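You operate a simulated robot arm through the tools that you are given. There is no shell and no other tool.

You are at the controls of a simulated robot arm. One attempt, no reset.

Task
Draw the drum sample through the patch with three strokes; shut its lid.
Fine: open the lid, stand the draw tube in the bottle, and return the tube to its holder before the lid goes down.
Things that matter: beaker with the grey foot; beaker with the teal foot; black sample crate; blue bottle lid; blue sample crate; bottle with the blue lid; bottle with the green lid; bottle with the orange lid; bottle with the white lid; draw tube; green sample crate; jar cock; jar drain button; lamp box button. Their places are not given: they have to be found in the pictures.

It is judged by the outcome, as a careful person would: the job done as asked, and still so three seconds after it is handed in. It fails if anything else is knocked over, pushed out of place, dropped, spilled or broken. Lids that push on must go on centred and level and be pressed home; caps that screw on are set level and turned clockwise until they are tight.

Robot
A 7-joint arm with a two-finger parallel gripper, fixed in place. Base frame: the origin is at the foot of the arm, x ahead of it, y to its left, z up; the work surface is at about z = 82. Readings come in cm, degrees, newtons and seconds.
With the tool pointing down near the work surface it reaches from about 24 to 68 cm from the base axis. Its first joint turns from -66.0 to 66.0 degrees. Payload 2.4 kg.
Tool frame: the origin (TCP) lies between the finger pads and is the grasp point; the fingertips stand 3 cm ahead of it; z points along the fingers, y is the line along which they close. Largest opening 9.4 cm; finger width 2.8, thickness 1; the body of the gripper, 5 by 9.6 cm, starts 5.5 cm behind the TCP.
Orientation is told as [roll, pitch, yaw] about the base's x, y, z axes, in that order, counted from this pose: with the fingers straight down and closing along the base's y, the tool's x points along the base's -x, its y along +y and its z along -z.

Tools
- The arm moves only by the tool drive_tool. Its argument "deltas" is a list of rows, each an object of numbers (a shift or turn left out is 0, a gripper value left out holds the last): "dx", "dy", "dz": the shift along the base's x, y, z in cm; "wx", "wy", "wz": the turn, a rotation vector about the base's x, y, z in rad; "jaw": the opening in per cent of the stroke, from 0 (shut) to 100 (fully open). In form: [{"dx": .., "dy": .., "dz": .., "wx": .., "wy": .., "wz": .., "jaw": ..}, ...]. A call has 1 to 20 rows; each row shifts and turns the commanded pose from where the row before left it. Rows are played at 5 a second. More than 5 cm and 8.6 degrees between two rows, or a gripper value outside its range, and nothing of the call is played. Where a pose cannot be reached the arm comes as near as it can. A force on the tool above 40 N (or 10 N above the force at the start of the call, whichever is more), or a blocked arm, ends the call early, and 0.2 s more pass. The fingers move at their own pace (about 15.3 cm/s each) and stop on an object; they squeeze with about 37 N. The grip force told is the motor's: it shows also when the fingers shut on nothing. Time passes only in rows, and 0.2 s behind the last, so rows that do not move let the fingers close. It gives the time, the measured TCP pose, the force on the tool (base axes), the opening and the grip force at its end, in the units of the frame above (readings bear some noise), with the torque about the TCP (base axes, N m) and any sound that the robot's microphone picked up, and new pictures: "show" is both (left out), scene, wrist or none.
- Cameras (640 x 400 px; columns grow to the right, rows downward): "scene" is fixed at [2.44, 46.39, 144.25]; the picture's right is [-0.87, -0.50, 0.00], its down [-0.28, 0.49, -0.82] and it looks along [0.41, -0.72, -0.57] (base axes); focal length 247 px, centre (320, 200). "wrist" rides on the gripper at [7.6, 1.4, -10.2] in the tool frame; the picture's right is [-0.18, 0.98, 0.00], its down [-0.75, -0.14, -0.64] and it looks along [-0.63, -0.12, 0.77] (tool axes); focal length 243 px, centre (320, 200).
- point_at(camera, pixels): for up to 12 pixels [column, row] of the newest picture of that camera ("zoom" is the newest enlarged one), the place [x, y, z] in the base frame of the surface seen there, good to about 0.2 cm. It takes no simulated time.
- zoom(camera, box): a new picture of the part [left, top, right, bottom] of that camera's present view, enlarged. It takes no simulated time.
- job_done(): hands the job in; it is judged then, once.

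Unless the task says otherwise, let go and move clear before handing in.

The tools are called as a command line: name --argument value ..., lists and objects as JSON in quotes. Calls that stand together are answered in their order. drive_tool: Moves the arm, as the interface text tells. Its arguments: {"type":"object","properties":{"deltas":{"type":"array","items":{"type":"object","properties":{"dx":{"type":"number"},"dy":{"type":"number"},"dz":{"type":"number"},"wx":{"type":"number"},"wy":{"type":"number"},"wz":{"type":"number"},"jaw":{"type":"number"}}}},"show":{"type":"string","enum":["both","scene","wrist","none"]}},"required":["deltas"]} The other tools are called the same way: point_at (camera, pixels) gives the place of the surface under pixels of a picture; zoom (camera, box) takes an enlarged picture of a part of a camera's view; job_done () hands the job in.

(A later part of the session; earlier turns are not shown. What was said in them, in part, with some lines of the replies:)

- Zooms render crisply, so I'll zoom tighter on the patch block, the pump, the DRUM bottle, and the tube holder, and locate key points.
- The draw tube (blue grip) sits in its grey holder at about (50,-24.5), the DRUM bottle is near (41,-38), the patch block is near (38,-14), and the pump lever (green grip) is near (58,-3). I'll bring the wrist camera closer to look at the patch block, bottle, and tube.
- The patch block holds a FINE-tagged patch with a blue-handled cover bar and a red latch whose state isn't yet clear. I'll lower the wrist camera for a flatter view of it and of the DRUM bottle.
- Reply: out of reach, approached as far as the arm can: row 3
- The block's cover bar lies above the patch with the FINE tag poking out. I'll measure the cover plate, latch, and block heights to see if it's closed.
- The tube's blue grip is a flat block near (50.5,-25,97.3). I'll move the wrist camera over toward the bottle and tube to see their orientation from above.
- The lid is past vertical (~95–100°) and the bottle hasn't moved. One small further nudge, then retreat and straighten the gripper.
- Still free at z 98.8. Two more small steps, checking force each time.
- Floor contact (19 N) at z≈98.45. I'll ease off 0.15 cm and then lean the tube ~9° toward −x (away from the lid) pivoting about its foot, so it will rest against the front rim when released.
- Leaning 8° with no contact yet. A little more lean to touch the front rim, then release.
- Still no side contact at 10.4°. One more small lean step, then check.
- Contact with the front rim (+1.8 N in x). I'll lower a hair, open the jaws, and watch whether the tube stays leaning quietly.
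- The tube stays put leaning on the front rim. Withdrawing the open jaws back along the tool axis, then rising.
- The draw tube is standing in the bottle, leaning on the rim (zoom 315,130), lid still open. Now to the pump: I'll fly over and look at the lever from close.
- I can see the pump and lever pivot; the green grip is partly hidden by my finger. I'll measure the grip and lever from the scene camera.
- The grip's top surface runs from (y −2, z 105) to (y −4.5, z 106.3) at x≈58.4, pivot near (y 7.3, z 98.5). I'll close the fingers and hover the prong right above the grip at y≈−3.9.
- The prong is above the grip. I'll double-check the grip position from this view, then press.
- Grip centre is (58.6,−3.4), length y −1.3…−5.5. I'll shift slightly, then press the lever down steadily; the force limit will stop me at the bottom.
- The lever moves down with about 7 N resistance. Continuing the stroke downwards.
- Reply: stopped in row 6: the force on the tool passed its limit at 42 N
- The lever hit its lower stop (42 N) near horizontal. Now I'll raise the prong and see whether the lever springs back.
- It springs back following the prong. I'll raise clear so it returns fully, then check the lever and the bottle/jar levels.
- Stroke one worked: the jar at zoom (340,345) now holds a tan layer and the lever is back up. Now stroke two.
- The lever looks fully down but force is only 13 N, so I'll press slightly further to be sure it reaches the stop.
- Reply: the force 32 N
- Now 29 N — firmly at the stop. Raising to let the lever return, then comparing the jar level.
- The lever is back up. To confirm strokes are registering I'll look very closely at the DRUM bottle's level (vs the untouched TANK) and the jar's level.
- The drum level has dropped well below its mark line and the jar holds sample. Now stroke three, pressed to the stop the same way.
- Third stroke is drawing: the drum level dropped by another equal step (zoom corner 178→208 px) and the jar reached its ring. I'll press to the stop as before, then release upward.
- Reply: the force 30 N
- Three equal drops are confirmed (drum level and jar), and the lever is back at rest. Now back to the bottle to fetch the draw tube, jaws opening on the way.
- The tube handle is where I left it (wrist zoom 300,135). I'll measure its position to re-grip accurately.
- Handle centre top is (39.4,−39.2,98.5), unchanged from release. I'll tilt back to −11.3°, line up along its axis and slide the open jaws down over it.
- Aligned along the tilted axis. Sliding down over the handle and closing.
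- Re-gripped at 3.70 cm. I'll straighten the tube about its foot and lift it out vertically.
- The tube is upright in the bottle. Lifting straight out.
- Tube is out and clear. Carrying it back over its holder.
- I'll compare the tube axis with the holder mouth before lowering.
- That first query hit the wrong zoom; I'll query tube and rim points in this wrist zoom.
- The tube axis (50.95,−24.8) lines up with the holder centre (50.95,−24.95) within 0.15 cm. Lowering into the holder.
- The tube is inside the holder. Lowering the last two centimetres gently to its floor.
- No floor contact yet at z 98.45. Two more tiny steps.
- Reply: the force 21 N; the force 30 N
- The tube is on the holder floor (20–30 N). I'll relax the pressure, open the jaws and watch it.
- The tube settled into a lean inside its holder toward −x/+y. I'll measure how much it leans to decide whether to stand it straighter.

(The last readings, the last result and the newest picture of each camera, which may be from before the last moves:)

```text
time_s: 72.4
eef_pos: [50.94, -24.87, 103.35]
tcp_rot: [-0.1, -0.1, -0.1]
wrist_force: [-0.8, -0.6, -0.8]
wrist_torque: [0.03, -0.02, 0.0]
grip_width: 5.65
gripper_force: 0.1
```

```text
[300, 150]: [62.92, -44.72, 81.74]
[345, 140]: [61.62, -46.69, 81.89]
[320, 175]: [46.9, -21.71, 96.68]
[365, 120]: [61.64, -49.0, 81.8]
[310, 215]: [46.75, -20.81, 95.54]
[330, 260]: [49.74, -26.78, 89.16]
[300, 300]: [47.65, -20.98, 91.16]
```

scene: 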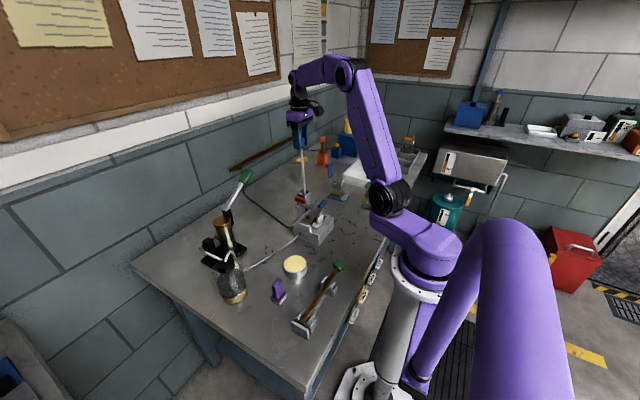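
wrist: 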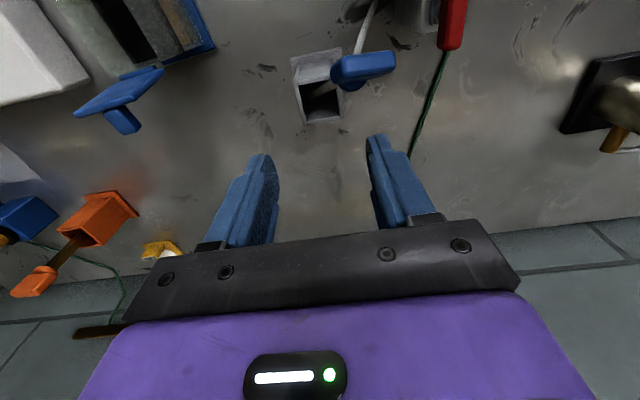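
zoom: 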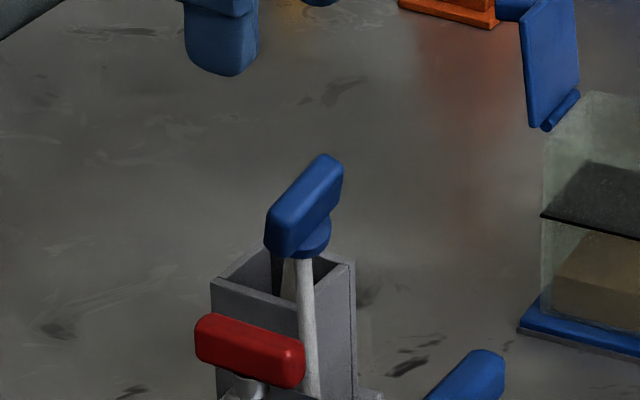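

The tube has leaned ~20° into the holder's corner, which is sloppier than how I found it. I'll measure the handle carefully so I can re-grip and stand it upright properly.

zoom --camera "wrist" --box '[310, 30, 410, 110]'

point_at --camera "zoom" --pixels '[[150, 140], [150, 190], [250, 120], [400, 95], [420, 140], [250, 160], [330, 140], [180, 160], [440, 120], [250, 100], [400, 75], [260, 200]]'

point_at --camera "wrist" --pixels '[[340, 75], [336, 70], [390, 58], [365, 60], [345, 87], [318, 93], [325, 91], [310, 98], [332, 88]]'

```text
5.00 times, centred on (360, 70) of wrist
```

zoom: 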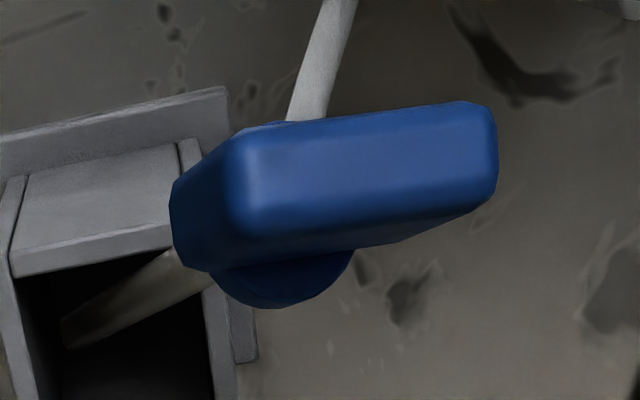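

```text
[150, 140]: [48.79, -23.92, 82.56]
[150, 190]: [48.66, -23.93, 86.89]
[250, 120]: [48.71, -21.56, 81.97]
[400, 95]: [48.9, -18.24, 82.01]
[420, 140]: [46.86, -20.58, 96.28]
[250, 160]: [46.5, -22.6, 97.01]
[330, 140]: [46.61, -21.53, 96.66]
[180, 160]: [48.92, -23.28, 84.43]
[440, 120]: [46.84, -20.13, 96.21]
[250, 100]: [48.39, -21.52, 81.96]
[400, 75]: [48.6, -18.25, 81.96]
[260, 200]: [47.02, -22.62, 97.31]
```

```text
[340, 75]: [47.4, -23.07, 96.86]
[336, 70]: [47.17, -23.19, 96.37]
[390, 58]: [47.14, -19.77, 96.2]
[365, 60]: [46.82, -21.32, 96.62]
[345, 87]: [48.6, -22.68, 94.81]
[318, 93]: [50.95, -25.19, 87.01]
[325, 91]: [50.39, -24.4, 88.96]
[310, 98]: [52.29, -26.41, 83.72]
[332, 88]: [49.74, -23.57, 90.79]
```

The tube leans ~28° (axis ≈ (−0.32, 0.35, 0.88)) with its foot in the far corner. I'll match the gripper's tilt to the handle, hover 7 cm back along its axis, and check alignment before re-gripping.

drive_tool --deltas '[{"dx": -1.5, "dy": 1.5, "dz": 1.5, "wx": -0.0855, "wy": -0.0863, "wz": -0.0193}, {"dx": -1.5, "dy": 1.5, "wx": -0.0855, "wy": -0.0863, "wz": -0.0193}, {"dx": -1.5, "dy": 1.5, "dz": -0.5, "wx": -0.0855, "wy": -0.0863, "wz": -0.0193}, {"dx": -1.58, "dy": 1.34, "dz": -1.6, "wx": -0.0855, "wy": -0.0863, "wz": -0.0193}, {}, {}]' --show "both"

zoom --camera "wrist" --box '[220, 60, 420, 220]'

zoom --camera "scene" --box '[280, 145, 345, 215]'

```text
time_s: 73.8
eef_pos: [44.78, -18.99, 102.75]
tcp_rot: [-19.7, -20.3, -1.1]
wrist_force: [0.0, -0.9, 1.2]
wrist_torque: [-0.01, 0.01, -0.03]
grip_width: 5.66
gripper_force: 0.1
```

scene: 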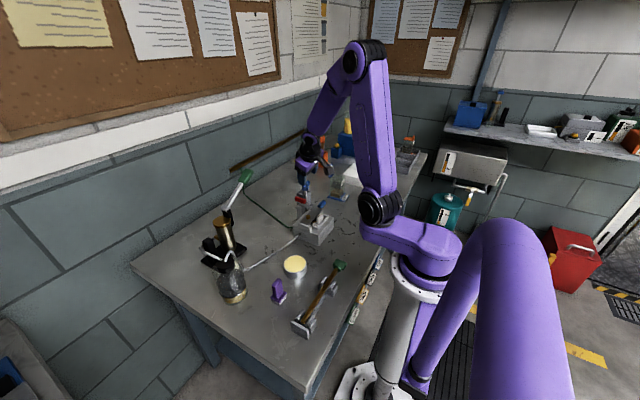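
wrist: 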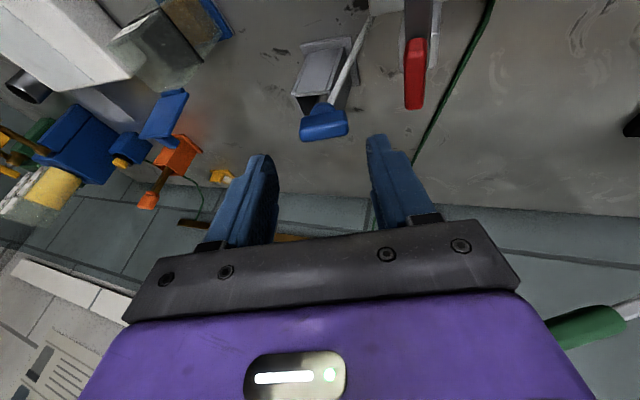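

```text
2.50 times, centred on (320, 140) of wrist
```

zoom: 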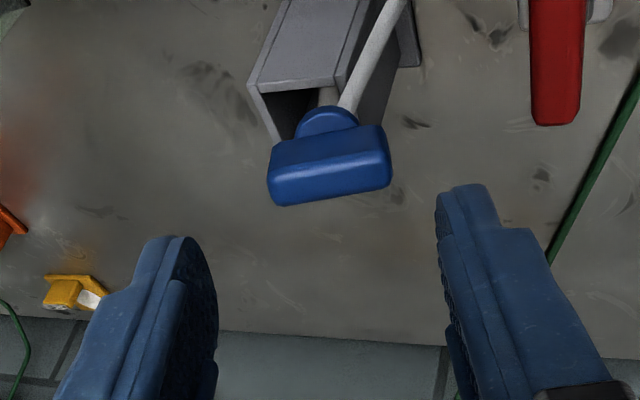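

```text
5.71 times, centred on (312, 180) of scene
```

zoom: 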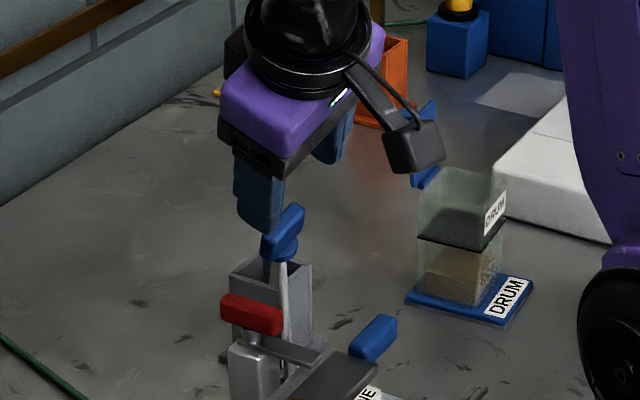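

Alignment is close; the handle is ~0.3 cm toward the tool's +y. I'll correct that and advance 4 cm along the axis, then re-check.

drive_tool --deltas '[{"dx": 0.63, "dy": -0.4, "dz": -1.85}, {"dx": 0.63, "dy": -0.7, "dz": -1.77}, {}]' --show "wrist"

zoom --camera "wrist" --box '[220, 60, 420, 220]'

zoom --camera "scene" --box '[280, 155, 335, 215]'

```text
time_s: 74.6
eef_pos: [46.24, -20.27, 99.07]
tcp_rot: [-19.6, -20.4, -1.1]
wrist_force: [0.2, 0.1, 0.1]
wrist_torque: [0.02, 0.0, 0.01]
grip_width: 5.64
gripper_force: 0.1
```

wrist: 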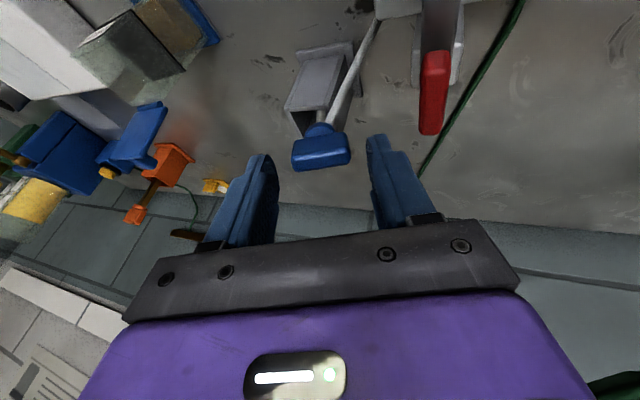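

```text
2.50 times, centred on (320, 140) of wrist
```

zoom: 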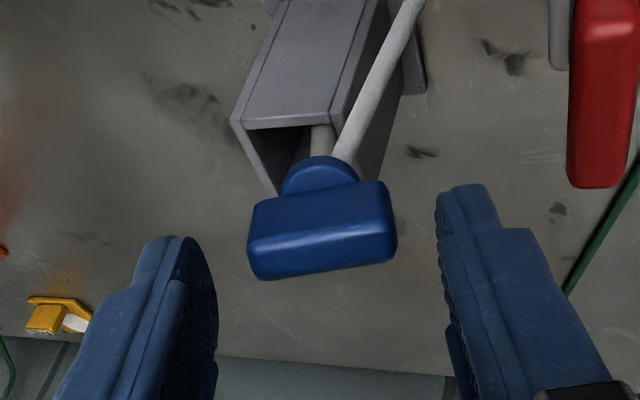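

```text
6.67 times, centred on (308, 185) of scene
```

zoom: 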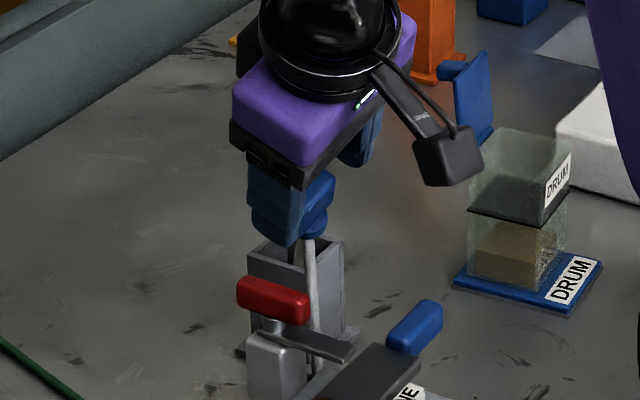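

Aligned within a couple of pixels (handle top at zoom 323,248 vs expected 320,252). Advancing the last 3 cm and closing gently.

drive_tool --deltas '[{"dx": 0.48, "dy": -0.53, "dz": -1.32}, {"dx": 0.47, "dy": -0.53, "dz": -1.32}, {}, {"jaw": 45}, {"jaw": 41}, {"jaw": 38}, {"jaw": 0}, {}]' --show "wrist"

zoom --camera "wrist" --box '[220, 60, 420, 220]'

zoom --camera "scene" --box '[280, 155, 335, 215]'

```text
time_s: 76.4
eef_pos: [47.03, -21.24, 96.41]
tcp_rot: [-19.6, -20.2, -1.1]
wrist_force: [0.6, 0.8, 1.1]
wrist_torque: [0.19, -0.06, 0.07]
grip_width: 3.73
gripper_force: 36.8
```

wrist: 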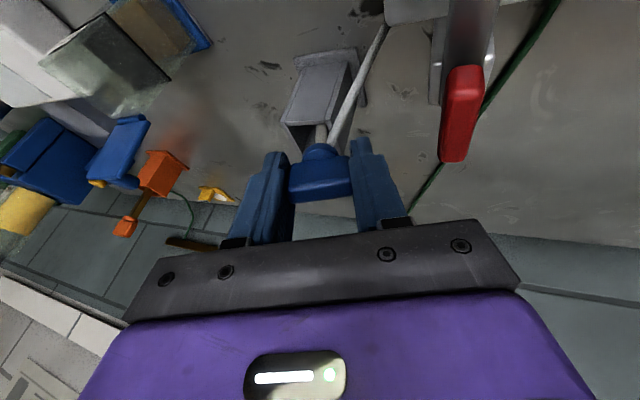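

```text
2.50 times, centred on (320, 140) of wrist
```

zoom: 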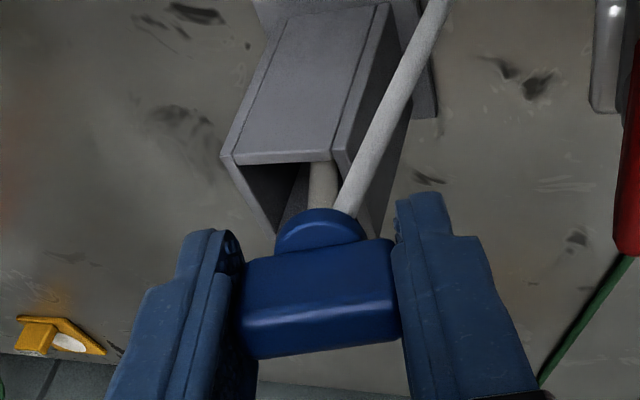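

```text
6.67 times, centred on (308, 185) of scene
```

zoom: 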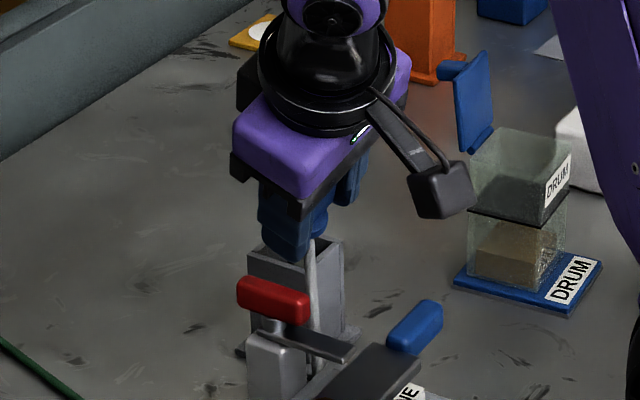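

Re-gripped at 3.73 cm. Now I'll bring the tube upright in steps, pivoting about its foot and drifting to the holder centre.

drive_tool --deltas '[{"dx": -0.17, "dy": 0.19, "dz": 0.48}, {"dx": 0.96, "dy": -0.89, "dz": 0.86, "wx": 0.0855, "wy": 0.0863, "wz": 0.0193}, {}]' --show "none"

drive_tool --deltas '[{"dx": 0.99, "dy": -0.98, "dz": 0.58, "wx": 0.0855, "wy": 0.0863, "wz": 0.0193}, {"dx": 1.09, "dy": -1.03, "dz": 0.35, "wx": 0.0855, "wy": 0.0863, "wz": 0.0193}, {"dx": 1.05, "dy": -1.0, "dz": 0.12, "wx": 0.0855, "wy": 0.0863, "wz": 0.0193}, {}]' --show "wrist"

zoom --camera "wrist" --box '[270, 60, 390, 165]'

zoom --camera "scene" --box '[285, 155, 335, 210]'

```text
time_s: 77.2
eef_pos: [47.79, -22.07, 97.54]
tcp_rot: [-16.7, -16.3, -1.6]
wrist_force: [-5.3, 6.3, -0.1]
wrist_torque: [0.82, 0.71, 0.1]
grip_width: 3.72
gripper_force: 36.8
```

```text
time_s: 78.2
eef_pos: [51.06, -24.86, 98.97]
tcp_rot: [0.0, -0.1, -0.1]
wrist_force: [-0.5, -0.5, -1.4]
wrist_torque: [-0.02, 0.0, 0.01]
grip_width: 3.71
gripper_force: 37.3
```

wrist: 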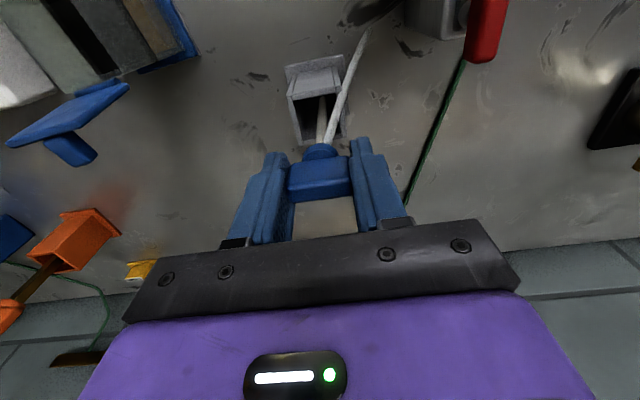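

```text
3.81 times, centred on (330, 112) of wrist
```

zoom: 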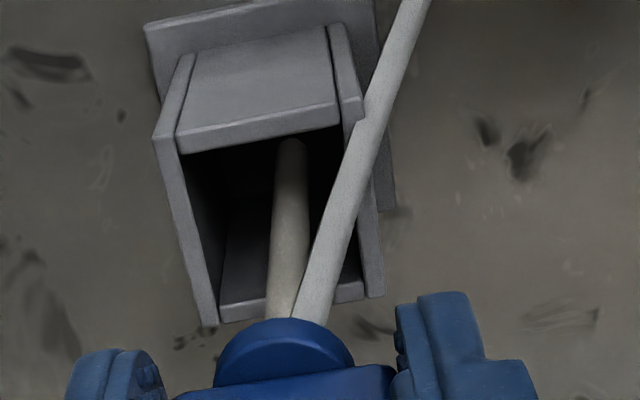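

```text
7.27 times, centred on (310, 182) of scene
```

zoom: 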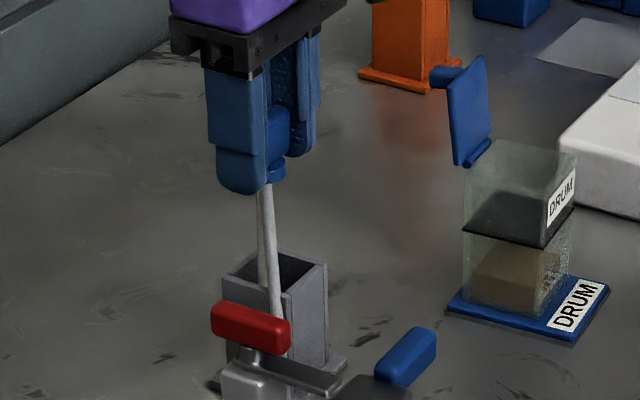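

The tube is upright again. I'll measure its axis tilt now.

zoom --camera "wrist" --box '[290, 80, 350, 150]'

point_at --camera "zoom" --pixels '[[285, 360], [290, 320], [295, 280], [298, 240], [300, 200], [302, 160], [303, 130], [135, 130], [375, 90], [205, 360], [400, 330]]'

```text
5.71 times, centred on (320, 115) of wrist
```

zoom: 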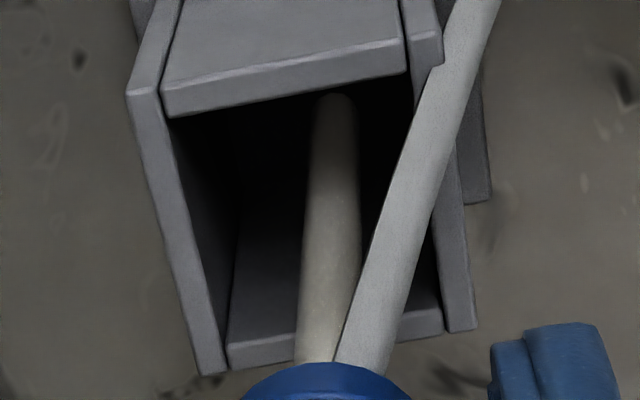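

```text
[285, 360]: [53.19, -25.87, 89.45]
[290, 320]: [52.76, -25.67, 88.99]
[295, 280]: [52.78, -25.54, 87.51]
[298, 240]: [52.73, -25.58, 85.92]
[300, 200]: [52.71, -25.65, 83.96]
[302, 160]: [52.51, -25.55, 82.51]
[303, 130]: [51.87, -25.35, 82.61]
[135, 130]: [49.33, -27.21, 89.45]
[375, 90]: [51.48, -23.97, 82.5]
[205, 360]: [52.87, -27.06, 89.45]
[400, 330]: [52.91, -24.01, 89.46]
```

point_at --camera "zoom" --pixels '[[318, 350], [322, 310], [326, 270], [330, 230], [333, 190], [335, 150], [337, 115], [338, 98]]'

```text
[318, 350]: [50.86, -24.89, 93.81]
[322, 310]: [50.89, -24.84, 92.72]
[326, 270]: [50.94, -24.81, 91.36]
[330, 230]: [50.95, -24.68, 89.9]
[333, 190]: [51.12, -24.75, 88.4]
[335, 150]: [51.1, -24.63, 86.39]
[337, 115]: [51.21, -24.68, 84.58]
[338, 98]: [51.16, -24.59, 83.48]
```

The tube is nearly upright but a free-standing release toppled last time. I'll instead lean it gently (~4–5°) into the holder's (−x,+y) corner so it rests on the walls without momentum.

drive_tool --deltas '[{"dx": -0.28, "dy": 0.65, "wx": -0.041, "wy": -0.0175}, {"dx": -0.28, "dy": 0.65, "wx": -0.041, "wy": -0.0175}, {"dx": -0.5, "dy": 0.15, "dz": -0.15}, {"dx": -0.5, "dy": 0.15, "dz": -0.15}, {}]' --show "none"

zoom --camera "wrist" --box '[290, 80, 350, 150]'

zoom --camera "scene" --box '[285, 155, 335, 210]'

```text
time_s: 79.4
eef_pos: [49.56, -23.44, 98.66]
tcp_rot: [-4.7, -2.1, 0.0]
wrist_force: [-0.4, 0.5, 0.0]
wrist_torque: [0.05, -0.02, 0.04]
grip_width: 3.69
gripper_force: 36.7
```

```text
5.71 times, centred on (320, 115) of wrist
```

zoom: 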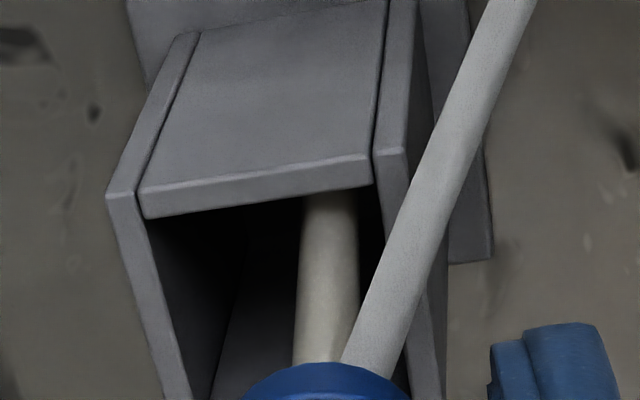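

```text
7.27 times, centred on (310, 182) of scene
```

zoom: 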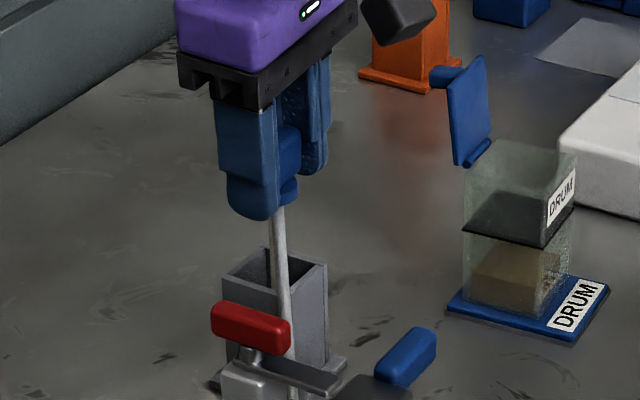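

No contact yet. Creeping toward the front wall, reading the force at each step.

drive_tool --deltas '[{"dx": -0.15}, {}]' --show "none"

drive_tool --deltas '[{"dx": -0.15}, {}]' --show "none"

drive_tool --deltas '[{"dx": -0.1}, {}]' --show "none"

```text
time_s: 80.0
eef_pos: [49.33, -23.36, 98.73]
tcp_rot: [-4.9, -2.2, 0.0]
wrist_force: [0.0, 0.1, 0.1]
wrist_torque: [0.01, 0.0, -0.01]
grip_width: 3.71
gripper_force: 36.9
```

```text
time_s: 80.6
eef_pos: [49.04, -23.42, 98.65]
tcp_rot: [-4.8, -2.2, -0.1]
wrist_force: [0.6, -0.3, -0.3]
wrist_torque: [0.03, -0.02, 0.0]
grip_width: 3.72
gripper_force: 36.8
```

```text
time_s: 81.2
eef_pos: [49.04, -23.31, 98.69]
tcp_rot: [-4.8, -2.1, 0.1]
wrist_force: [2.3, -0.5, -0.2]
wrist_torque: [-0.01, -0.07, -0.01]
grip_width: 3.73
gripper_force: 36.8
```

Touching the front wall (+2.3 N). Now creeping toward the +y wall.

drive_tool --deltas '[{"dy": 0.15, "dx": 0.05}, {}]' --show "none"

drive_tool --deltas '[{"dy": 0.15}, {}]' --show "none"

drive_tool --deltas '[{"dy": 0.12}, {}]' --show "none"

```text
time_s: 81.8
eef_pos: [49.03, -23.21, 98.52]
tcp_rot: [-4.9, -2.1, 0.0]
wrist_force: [1.7, 0.8, -0.3]
wrist_torque: [-0.03, -0.1, 0.01]
grip_width: 3.67
gripper_force: 36.6
```

```text
time_s: 82.4
eef_pos: [49.06, -23.08, 98.64]
tcp_rot: [-4.8, -2.2, 0.0]
wrist_force: [3.8, -1.2, 0.8]
wrist_torque: [-0.11, -0.32, 0.03]
grip_width: 3.68
gripper_force: 36.8
```

```text
time_s: 83.0
eef_pos: [49.05, -23.07, 98.73]
tcp_rot: [-4.8, -2.0, 0.0]
wrist_force: [2.0, -4.8, -2.1]
wrist_torque: [-0.47, -0.21, -0.02]
grip_width: 3.71
gripper_force: 37.0
```

Touching both walls now. Easing off y slightly, then lowering onto the floor in small steps.

drive_tool --deltas '[{"dy": -0.07, "dz": -0.1}, {}]' --show "none"

drive_tool --deltas '[{"dz": -0.08}, {}]' --show "none"

```text
time_s: 83.6
eef_pos: [49.03, -22.92, 98.59]
tcp_rot: [-4.8, -2.1, 0.0]
wrist_force: [0.5, -3.1, 1.8]
wrist_torque: [-0.27, -0.09, 0.0]
grip_width: 3.72
gripper_force: 37.2
```

```text
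time_s: 84.2
eef_pos: [49.06, -23.01, 98.52]
tcp_rot: [-4.8, -2.2, 0.0]
wrist_force: [1.2, -3.7, 1.3]
wrist_torque: [-0.29, -0.12, 0.0]
grip_width: 3.71
gripper_force: 37.3
```

drive_tool --deltas '[{"dz": -0.07}, {}]' --show "none"

drive_tool --deltas '[{"dz": -0.06}, {}]' --show "none"

```text
time_s: 84.8
eef_pos: [49.14, -22.99, 98.37]
tcp_rot: [-4.8, -2.1, 0.1]
wrist_force: [-0.1, -1.6, 0.3]
wrist_torque: [-0.16, -0.02, -0.03]
grip_width: 3.72
gripper_force: 37.0
```

```text
time_s: 85.4
eef_pos: [49.03, -23.03, 98.29]
tcp_rot: [-4.8, -2.1, 0.0]
wrist_force: [0.2, -2.1, 1.1]
wrist_torque: [-0.14, -0.14, 0.02]
grip_width: 3.73
gripper_force: 37.2
```

Not on the floor yet; continuing in small steps.

drive_tool --deltas '[{"dz": -0.07}, {}]' --show "none"

drive_tool --deltas '[{"dz": -0.07}, {}]' --show "none"

drive_tool --deltas '[{"dz": -0.07}, {}]' --show "none"

```text
time_s: 86.0
eef_pos: [48.96, -23.12, 98.41]
tcp_rot: [-4.7, -2.2, 0.1]
wrist_force: [3.0, 0.4, 1.1]
wrist_torque: [0.02, -0.3, 0.03]
grip_width: 3.74
gripper_force: 37.3
```

```text
time_s: 86.6
eef_pos: [49.0, -22.97, 98.18]
tcp_rot: [-4.8, -2.1, -0.1]
wrist_force: [3.9, -1.0, 1.8]
wrist_torque: [-0.03, -0.32, -0.01]
grip_width: 3.7
gripper_force: 36.9
```

```text
time_s: 87.2
eef_pos: [48.95, -23.01, 98.24]
tcp_rot: [-4.8, -2.1, 0.0]
wrist_force: [3.4, -2.0, 4.0]
wrist_torque: [-0.16, -0.24, 0.05]
grip_width: 3.72
gripper_force: 37.0
```

Force is rising (4 N up) — likely floor contact. One more hair to confirm, then release slowly.

drive_tool --deltas '[{"dz": -0.05}, {}]' --show "none"

zoom --camera "wrist" --box '[290, 80, 350, 150]'

```text
time_s: 87.8
eef_pos: [49.07, -22.89, 98.28]
tcp_rot: [-4.9, -2.2, 0.0]
wrist_force: [2.5, -2.3, 3.6]
wrist_torque: [-0.28, -0.22, 0.0]
grip_width: 3.7
gripper_force: 37.1
```

```text
5.71 times, centred on (320, 115) of wrist
```

zoom: 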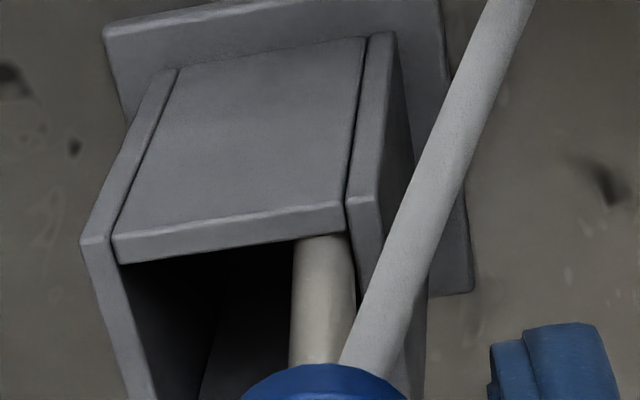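

The tube sits snug in the corner. One more 0.1 cm down to be sure of the floor.

drive_tool --deltas '[{"dz": -0.08}, {}]' --show "none"

drive_tool --deltas '[{"dz": -0.08}, {}]' --show "none"

```text
time_s: 88.4
eef_pos: [48.97, -22.94, 98.11]
tcp_rot: [-4.8, -2.2, -0.1]
wrist_force: [-1.5, -2.4, 17.0]
wrist_torque: [-0.27, 0.2, -0.08]
grip_width: 3.7
gripper_force: 36.9
```

```text
time_s: 89.0
eef_pos: [48.92, -23.03, 98.05]
tcp_rot: [-5.0, -2.4, 0.0]
wrist_force: [-2.8, 0.3, 33.0]
wrist_torque: [-0.14, 0.03, 0.01]
grip_width: 3.73
gripper_force: 36.2
```

Floor contact confirmed (33 N). Relaxing 0.15 cm, then opening the jaws in small increments.

drive_tool --deltas '[{"dz": 0.15}, {}, {"jaw": 40.5}, {"jaw": 42}, {"jaw": 46}, {"jaw": 54}, {}]' --show "wrist"

zoom --camera "scene" --box '[285, 155, 335, 210]'

zoom --camera "wrist" --box '[240, 60, 400, 200]'

```text
time_s: 90.6
eef_pos: [49.09, -22.97, 98.2]
tcp_rot: [-4.8, -2.1, 0.0]
wrist_force: [0.2, -0.3, 0.0]
wrist_torque: [-0.02, -0.01, 0.01]
grip_width: 5.07
gripper_force: 0.2
```

wrist: 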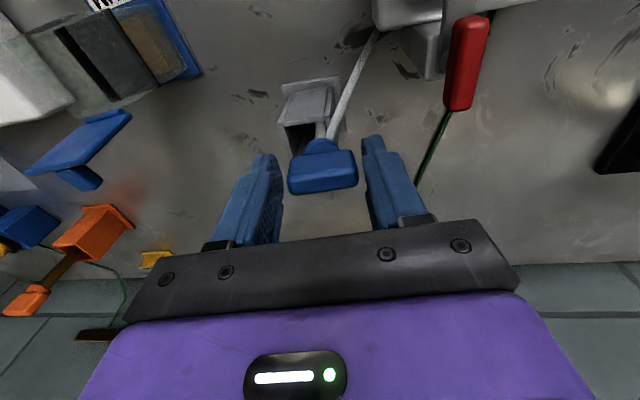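

```text
7.27 times, centred on (310, 182) of scene
```

zoom: 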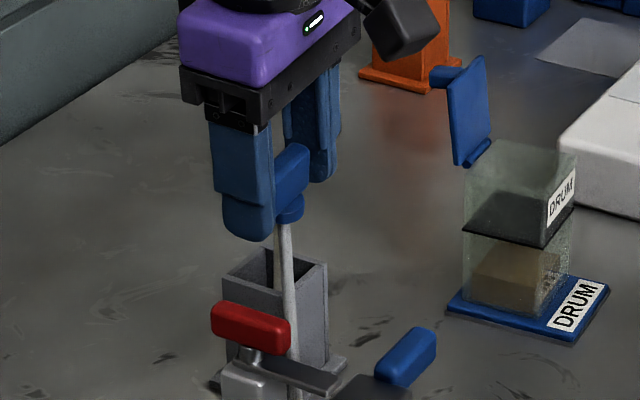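

```text
2.86 times, centred on (320, 130) of wrist
```

zoom: 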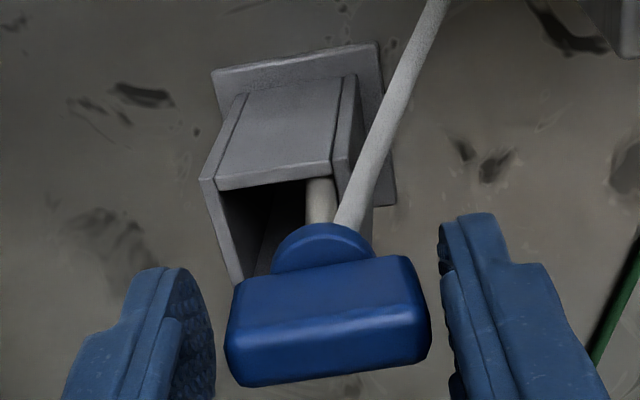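

The tube rests quietly, nearly upright in the corner. I'll withdraw the jaws straight back along the tool axis and re-check it.

drive_tool --deltas '[{"jaw": 62}, {"dx": -0.05, "dy": 0.12, "dz": 1.5}, {"dx": -0.07, "dy": 0.17, "dz": 2.0}, {"dx": -0.1, "dy": 0.2, "dz": 2.5}, {"dz": 3}, {"dz": 2}, {}]' --show "both"

zoom --camera "scene" --box '[285, 155, 335, 210]'

zoom --camera "wrist" --box '[270, 40, 390, 150]'

```text
time_s: 92.2
eef_pos: [48.78, -22.62, 109.21]
tcp_rot: [-4.8, -2.1, 0.0]
wrist_force: [-0.3, 0.3, 0.5]
wrist_torque: [0.04, -0.04, 0.01]
grip_width: 5.84
gripper_force: 0.0
```

scene: 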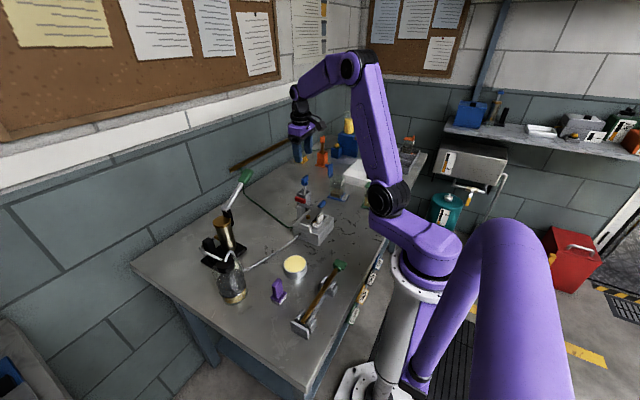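
wrist: 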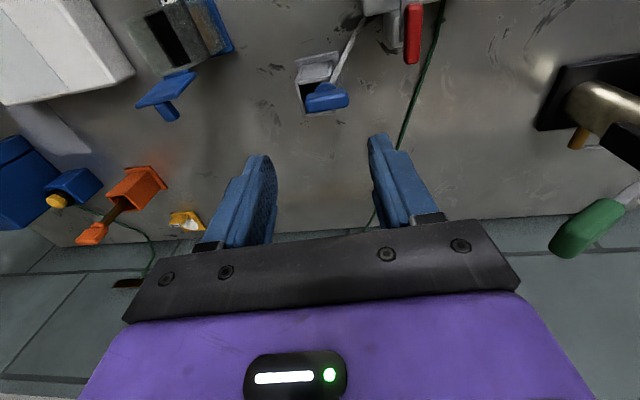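

```text
7.27 times, centred on (310, 182) of scene
```

zoom: 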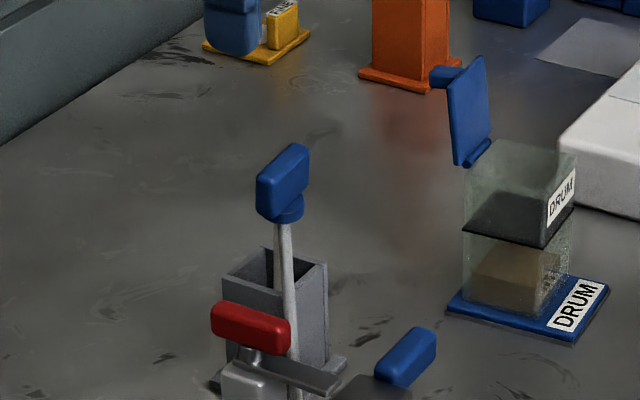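

```text
3.64 times, centred on (330, 95) of wrist
```

zoom: 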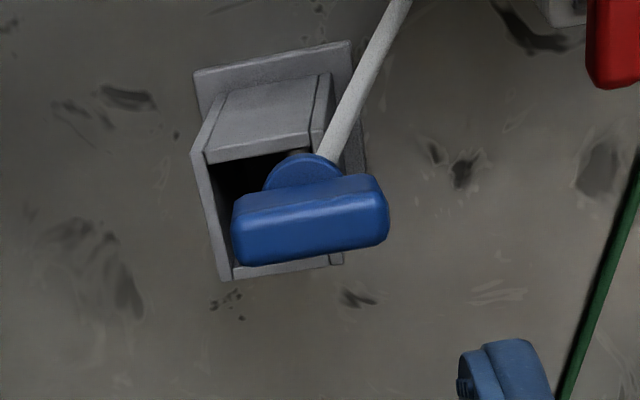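

The tube now stands nearly upright in its holder, stable. Now the lid: I'll close the fingers, straighten, and bring the prong down behind (+x side of) the open lid.

drive_tool --deltas '[{"dx": 0.5, "dy": -3.5, "wx": 0.0838, "wy": 0.037, "jaw": 0}, {"dx": 0.8, "dy": -4}, {"dx": 0.8, "dy": -4}, {"dx": 0.8, "dy": -4}, {"dy": -1.1}, {}, {"dz": -4}, {"dz": -4}, {"dz": -3.0}, {}]' --show "both"

zoom --camera "scene" --box '[320, 150, 370, 205]'

zoom --camera "wrist" --box '[220, 40, 420, 200]'

```text
time_s: 94.4
eef_pos: [51.73, -39.19, 97.94]
tcp_rot: [0.0, 0.1, -0.1]
wrist_force: [0.0, -0.1, -0.5]
wrist_torque: [-0.01, 0.02, 0.03]
grip_width: 0.02
gripper_force: 33.1
```

scene: 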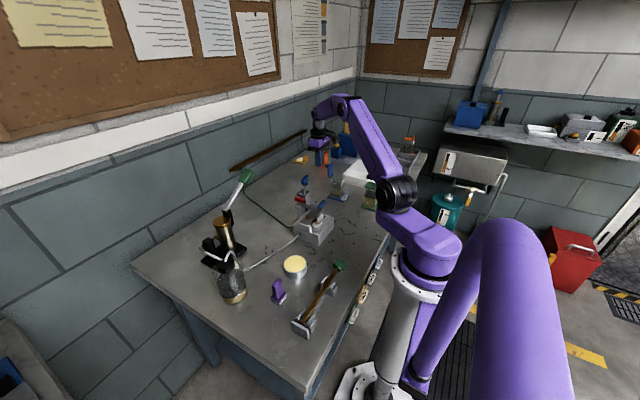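
wrist: 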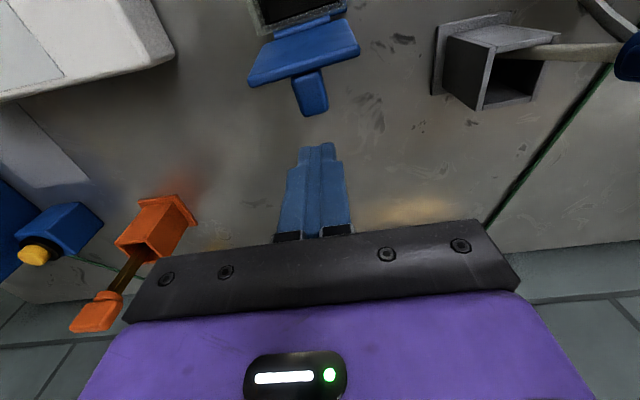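

```text
7.27 times, centred on (345, 178) of scene
```

zoom: 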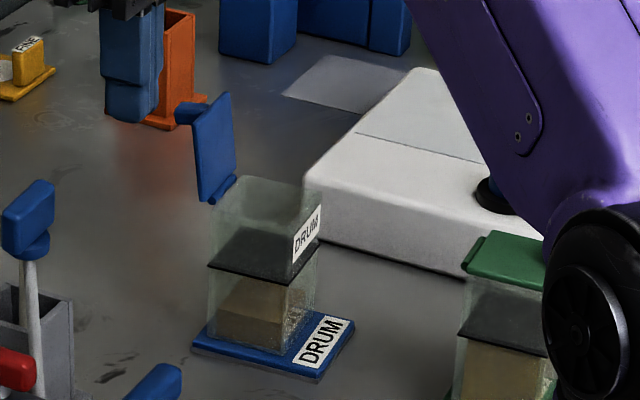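

```text
2.50 times, centred on (320, 120) of wrist
```

zoom: 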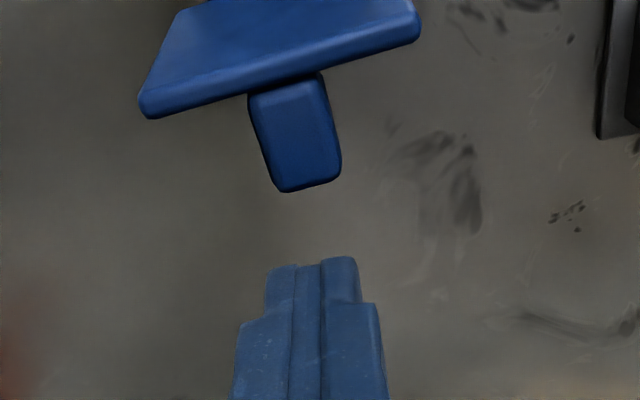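

The prong is behind the lid's tab (wrist zoom 295,140), centred on it. Pushing toward −x to swing the lid closed.

drive_tool --deltas '[{"dx": -1.0}, {"dx": -0.8}, {"dx": -0.5}, {"dx": -0.5}, {"dx": -0.5}, {"dx": -0.5}, {"dx": -0.5}, {}]' --show "none"

zoom --camera "scene" --box '[325, 155, 365, 205]'

```text
time_s: 96.2
eef_pos: [47.31, -39.21, 98.08]
tcp_rot: [0.0, 0.0, -0.2]
wrist_force: [1.0, 0.3, -0.4]
wrist_torque: [0.0, 0.0, -0.01]
grip_width: 0.0
gripper_force: 32.6
```

```text
8.00 times, centred on (345, 180) of scene
```

zoom: 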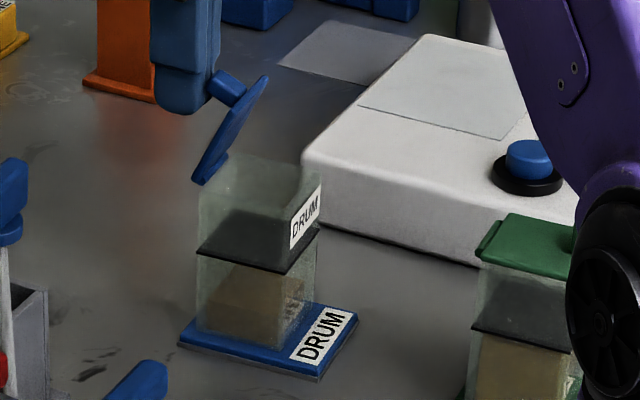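

The lid is swinging over (~70°) and the bottle is steady. Continuing.

drive_tool --deltas '[{"dx": -0.5}, {"dx": -0.5}, {"dx": -0.5}, {"dx": -0.5}, {"dx": -0.4}, {}]' --show "none"

zoom --camera "scene" --box '[325, 155, 365, 205]'

```text
time_s: 97.6
eef_pos: [45.08, -39.28, 98.07]
tcp_rot: [0.0, 0.0, -0.1]
wrist_force: [0.3, 0.1, 0.0]
wrist_torque: [0.0, 0.0, 0.03]
grip_width: 0.0
gripper_force: 33.4
```

```text
8.00 times, centred on (345, 180) of scene
```

zoom: 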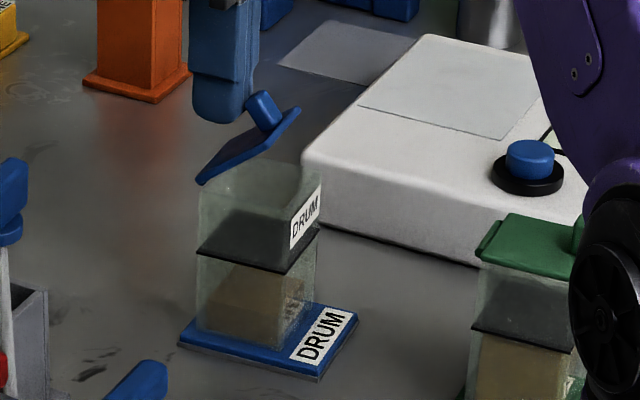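

Lid ~42°. Continuing with smaller steps.

drive_tool --deltas '[{"dx": -0.4}, {"dx": -0.4}, {"dx": -0.4}, {"dx": -0.3}, {}]' --show "none"

zoom --camera "scene" --box '[325, 155, 365, 205]'

```text
time_s: 98.8
eef_pos: [43.49, -38.95, 98.09]
tcp_rot: [0.1, 0.0, 0.0]
wrist_force: [0.1, 0.5, 0.3]
wrist_torque: [-0.01, 0.03, 0.0]
grip_width: 0.0
gripper_force: 33.3
```

```text
8.00 times, centred on (345, 180) of scene
```

zoom: 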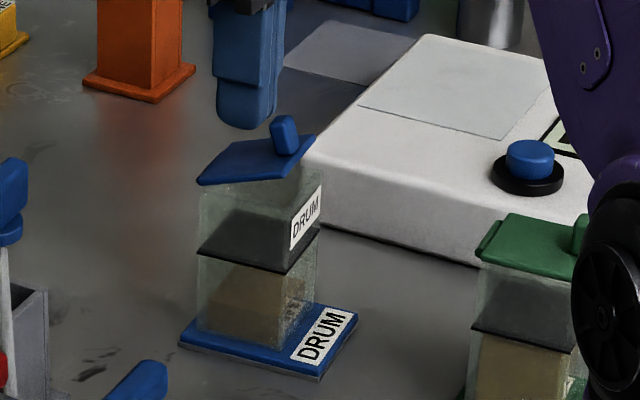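

Lid at ~20°. I'll lift the prong over the tab and press it down the rest of the way from above.

drive_tool --deltas '[{"dz": 2.2}, {"dx": -1.2}, {"dx": -1.1}, {}, {"dz": -0.8}, {"dz": -0.5}, {"dz": -0.4}, {"dz": -0.4}, {"dz": -0.3}, {}]' --show "none"

zoom --camera "scene" --box '[325, 155, 365, 205]'

```text
time_s: 101.0
eef_pos: [41.37, -39.18, 97.91]
tcp_rot: [0.0, 0.0, -0.1]
wrist_force: [0.7, 0.0, -0.1]
wrist_torque: [-0.01, 0.01, 0.0]
grip_width: 0.02
gripper_force: 33.4
```

```text
8.00 times, centred on (345, 180) of scene
```

zoom: 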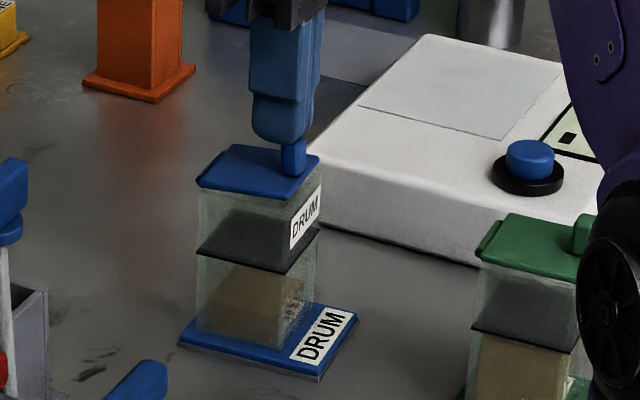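

Nearly shut. Pressing down gently until it seats.

drive_tool --deltas '[{"dz": -0.2}, {"dz": -0.15}, {}]' --show "none"

drive_tool --deltas '[{"dz": -0.12}, {}]' --show "none"

drive_tool --deltas '[{"dz": -0.1}, {}]' --show "none"

```text
time_s: 101.8
eef_pos: [41.24, -39.23, 97.55]
tcp_rot: [0.1, 0.0, -0.2]
wrist_force: [0.8, -0.3, 0.9]
wrist_torque: [0.01, 0.02, 0.03]
grip_width: 0.0
gripper_force: 32.8
```

```text
time_s: 102.4
eef_pos: [41.21, -39.08, 97.38]
tcp_rot: [0.0, 0.0, -0.1]
wrist_force: [-0.7, 0.6, 2.0]
wrist_torque: [0.02, 0.03, 0.03]
grip_width: 0.0
gripper_force: 33.2
```

```text
time_s: 103.0
eef_pos: [41.32, -39.12, 97.26]
tcp_rot: [0.0, 0.0, -0.1]
wrist_force: [-3.7, 1.8, 11.4]
wrist_torque: [0.04, 0.16, 0.02]
grip_width: 0.0
gripper_force: 33.4
```

Seated: 11 N with the tab top at ~94.3, its original closed height. A touch more to be sure, then lift clear and inspect.

drive_tool --deltas '[{"dz": -0.05}, {}, {"dz": 1.0}, {"dz": 2.5}, {"dz": 3}, {"dz": 3}, {"dz": 3}, {}]' --show "both"

zoom --camera "scene" --box '[325, 167, 357, 205]'

zoom --camera "scene" --box '[280, 150, 360, 215]'

```text
time_s: 104.8
eef_pos: [41.09, -39.37, 109.71]
tcp_rot: [0.0, 0.0, -0.1]
wrist_force: [0.4, 2.0, -0.3]
wrist_torque: [-0.05, -0.01, -0.03]
grip_width: 0.0
gripper_force: 33.1
```

scene: 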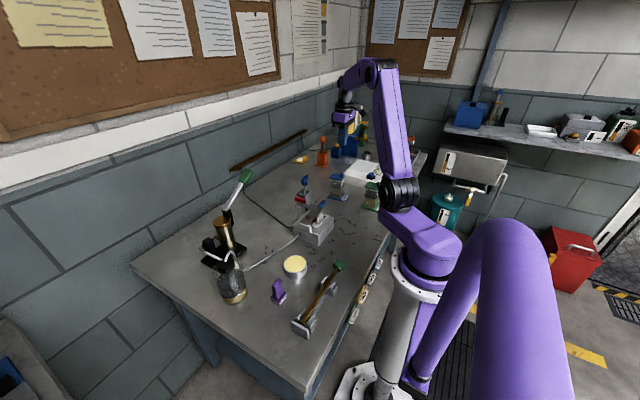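
wrist: 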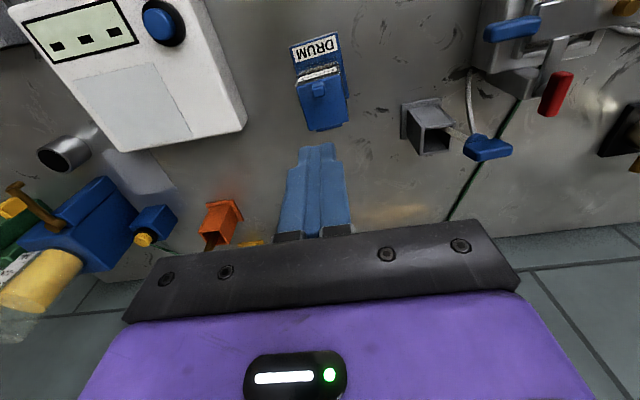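

```text
10.53 times, centred on (341, 186) of scene
```

zoom: 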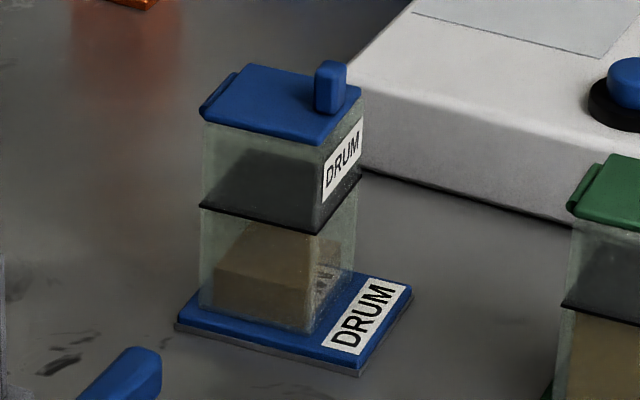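

```text
6.15 times, centred on (320, 182) of scene
```

zoom: 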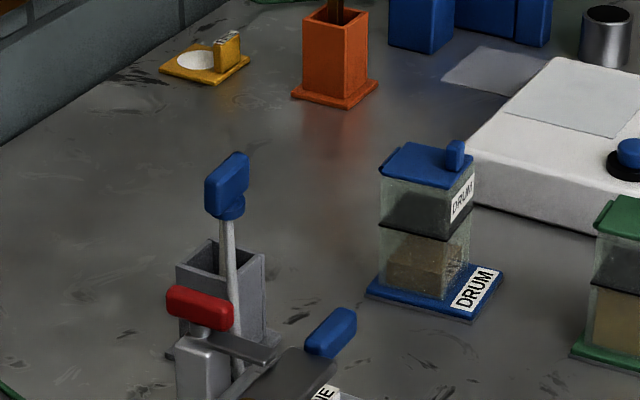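

The lid is shut exactly as at the start and the bottle is in its original place. I'll verify the tube's rest pose in the holder.

point_at --camera "zoom" --pixels '[[225, 165], [220, 195], [240, 175], [228, 240], [230, 212], [215, 180]]'

zoom --camera "wrist" --box '[390, 80, 520, 180]'

point_at --camera "zoom" --pixels '[[440, 265], [400, 255], [520, 290], [300, 190], [330, 210], [360, 230], [480, 260], [250, 180]]'

```text
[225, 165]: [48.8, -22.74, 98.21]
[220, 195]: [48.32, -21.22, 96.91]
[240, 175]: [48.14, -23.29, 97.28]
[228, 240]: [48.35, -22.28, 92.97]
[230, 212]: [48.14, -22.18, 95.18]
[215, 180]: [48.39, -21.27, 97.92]
```

```text
4.00 times, centred on (455, 130) of wrist
```

zoom: 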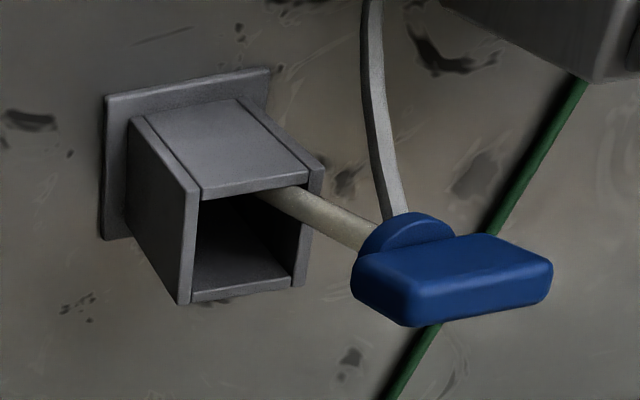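

```text
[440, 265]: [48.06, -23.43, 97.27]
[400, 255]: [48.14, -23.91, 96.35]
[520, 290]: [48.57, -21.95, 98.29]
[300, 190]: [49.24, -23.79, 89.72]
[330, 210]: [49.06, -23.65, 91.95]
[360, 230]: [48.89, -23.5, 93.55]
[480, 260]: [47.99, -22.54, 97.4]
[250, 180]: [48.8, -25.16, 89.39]
```

The tube leans only ~6–7° and has been still for over ten seconds, foot on the holder floor. I'll move the arm well clear and do a final check of the whole bench.

drive_tool --deltas '[{"dx": -1.5, "dy": 1, "dz": 3.5}, {"dx": -2.5, "dy": 1.5, "dz": 3.5}, {"dx": -3, "dy": 2, "dz": 3}, {"dx": -3, "dy": 2, "dz": 3}, {"dx": -3, "dy": 2, "dz": 3}, {"dx": -3, "dy": 2, "dz": 3}, {"dx": -3, "dy": 2, "dz": 2}, {}, {}]' --show "both"

zoom --camera "scene" --box '[180, 150, 340, 260]'

zoom --camera "scene" --box '[280, 120, 410, 215]'

zoom --camera "scene" --box '[180, 230, 380, 355]'

```text
time_s: 106.8
eef_pos: [22.0, -26.38, 130.7]
tcp_rot: [0.0, 0.0, -0.1]
wrist_force: [0.4, 0.6, -0.5]
wrist_torque: [0.01, -0.01, -0.01]
grip_width: 0.02
gripper_force: 33.4
```

scene: 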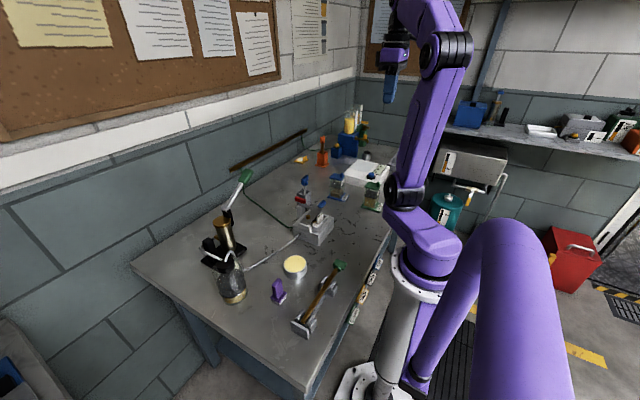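
wrist: 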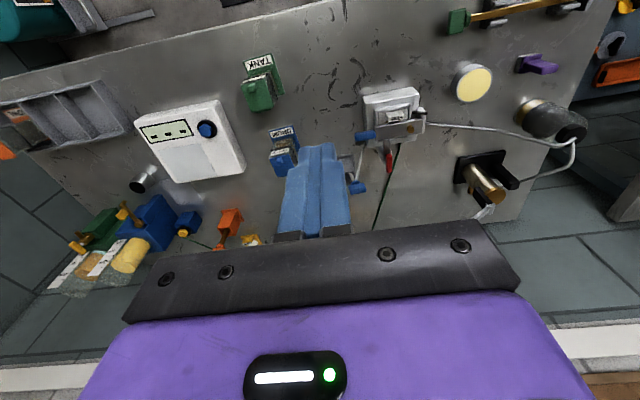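

```text
3.64 times, centred on (260, 205) of scene
```

zoom: 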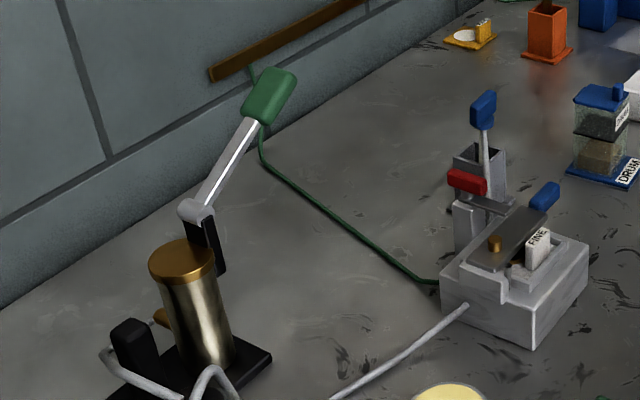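

```text
4.21 times, centred on (345, 168) of scene
```

zoom: 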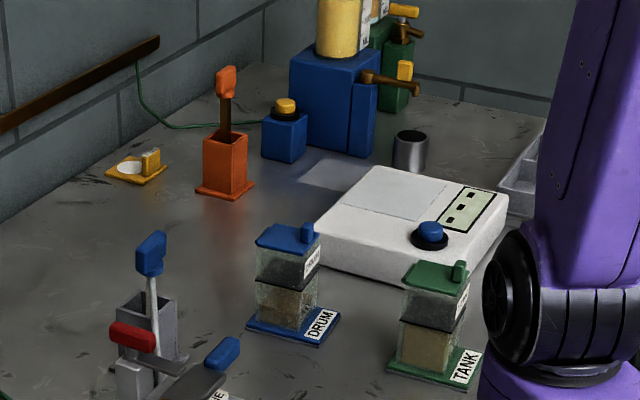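

```text
3.20 times, centred on (280, 292) of scene
```

zoom: 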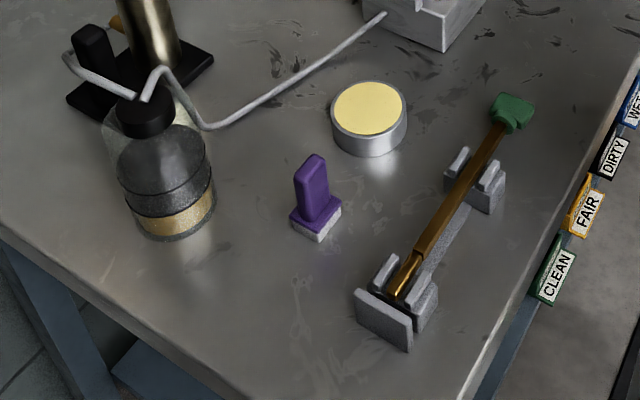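

The final pictures show the DRUM lid shut with the bottle in place. The draw tube is at rest in its holder (zoom 150,255), the pump lever is back up, the jar holds the drawn sample, and everything else looks undisturbed. The arm is clear, so I'm handing in.

job_done

```text
The job is handed in.
```

The drum sample has been drawn through the patch with three full pump strokes, and its lid is shut again. The job is handed in, but I haven't seen the judging result.

- **Strokes:** Each stroke went to the pump's lower stop. The drum level fell by about the same amount each time, and the sample collected in the jar by the pump.
- **Patch:** The FINE patch was already clamped in the block, so I left it alone.
- **Draw tube:** It is back in its holder, standing on the holder floor and leaning about 7° into one corner. Before I started it stood straight up. My first release left it leaning about 28°, so I gripped it again and set it against the corner, where it stayed still.
- **Lid:** It went down after the tube was back and is pressed home at its original height.
- **Rest of the bench:** The bottle rocked slightly when I first pushed the lid open, then settled back where it was. Nothing else looked moved or spilled in the final pictures.
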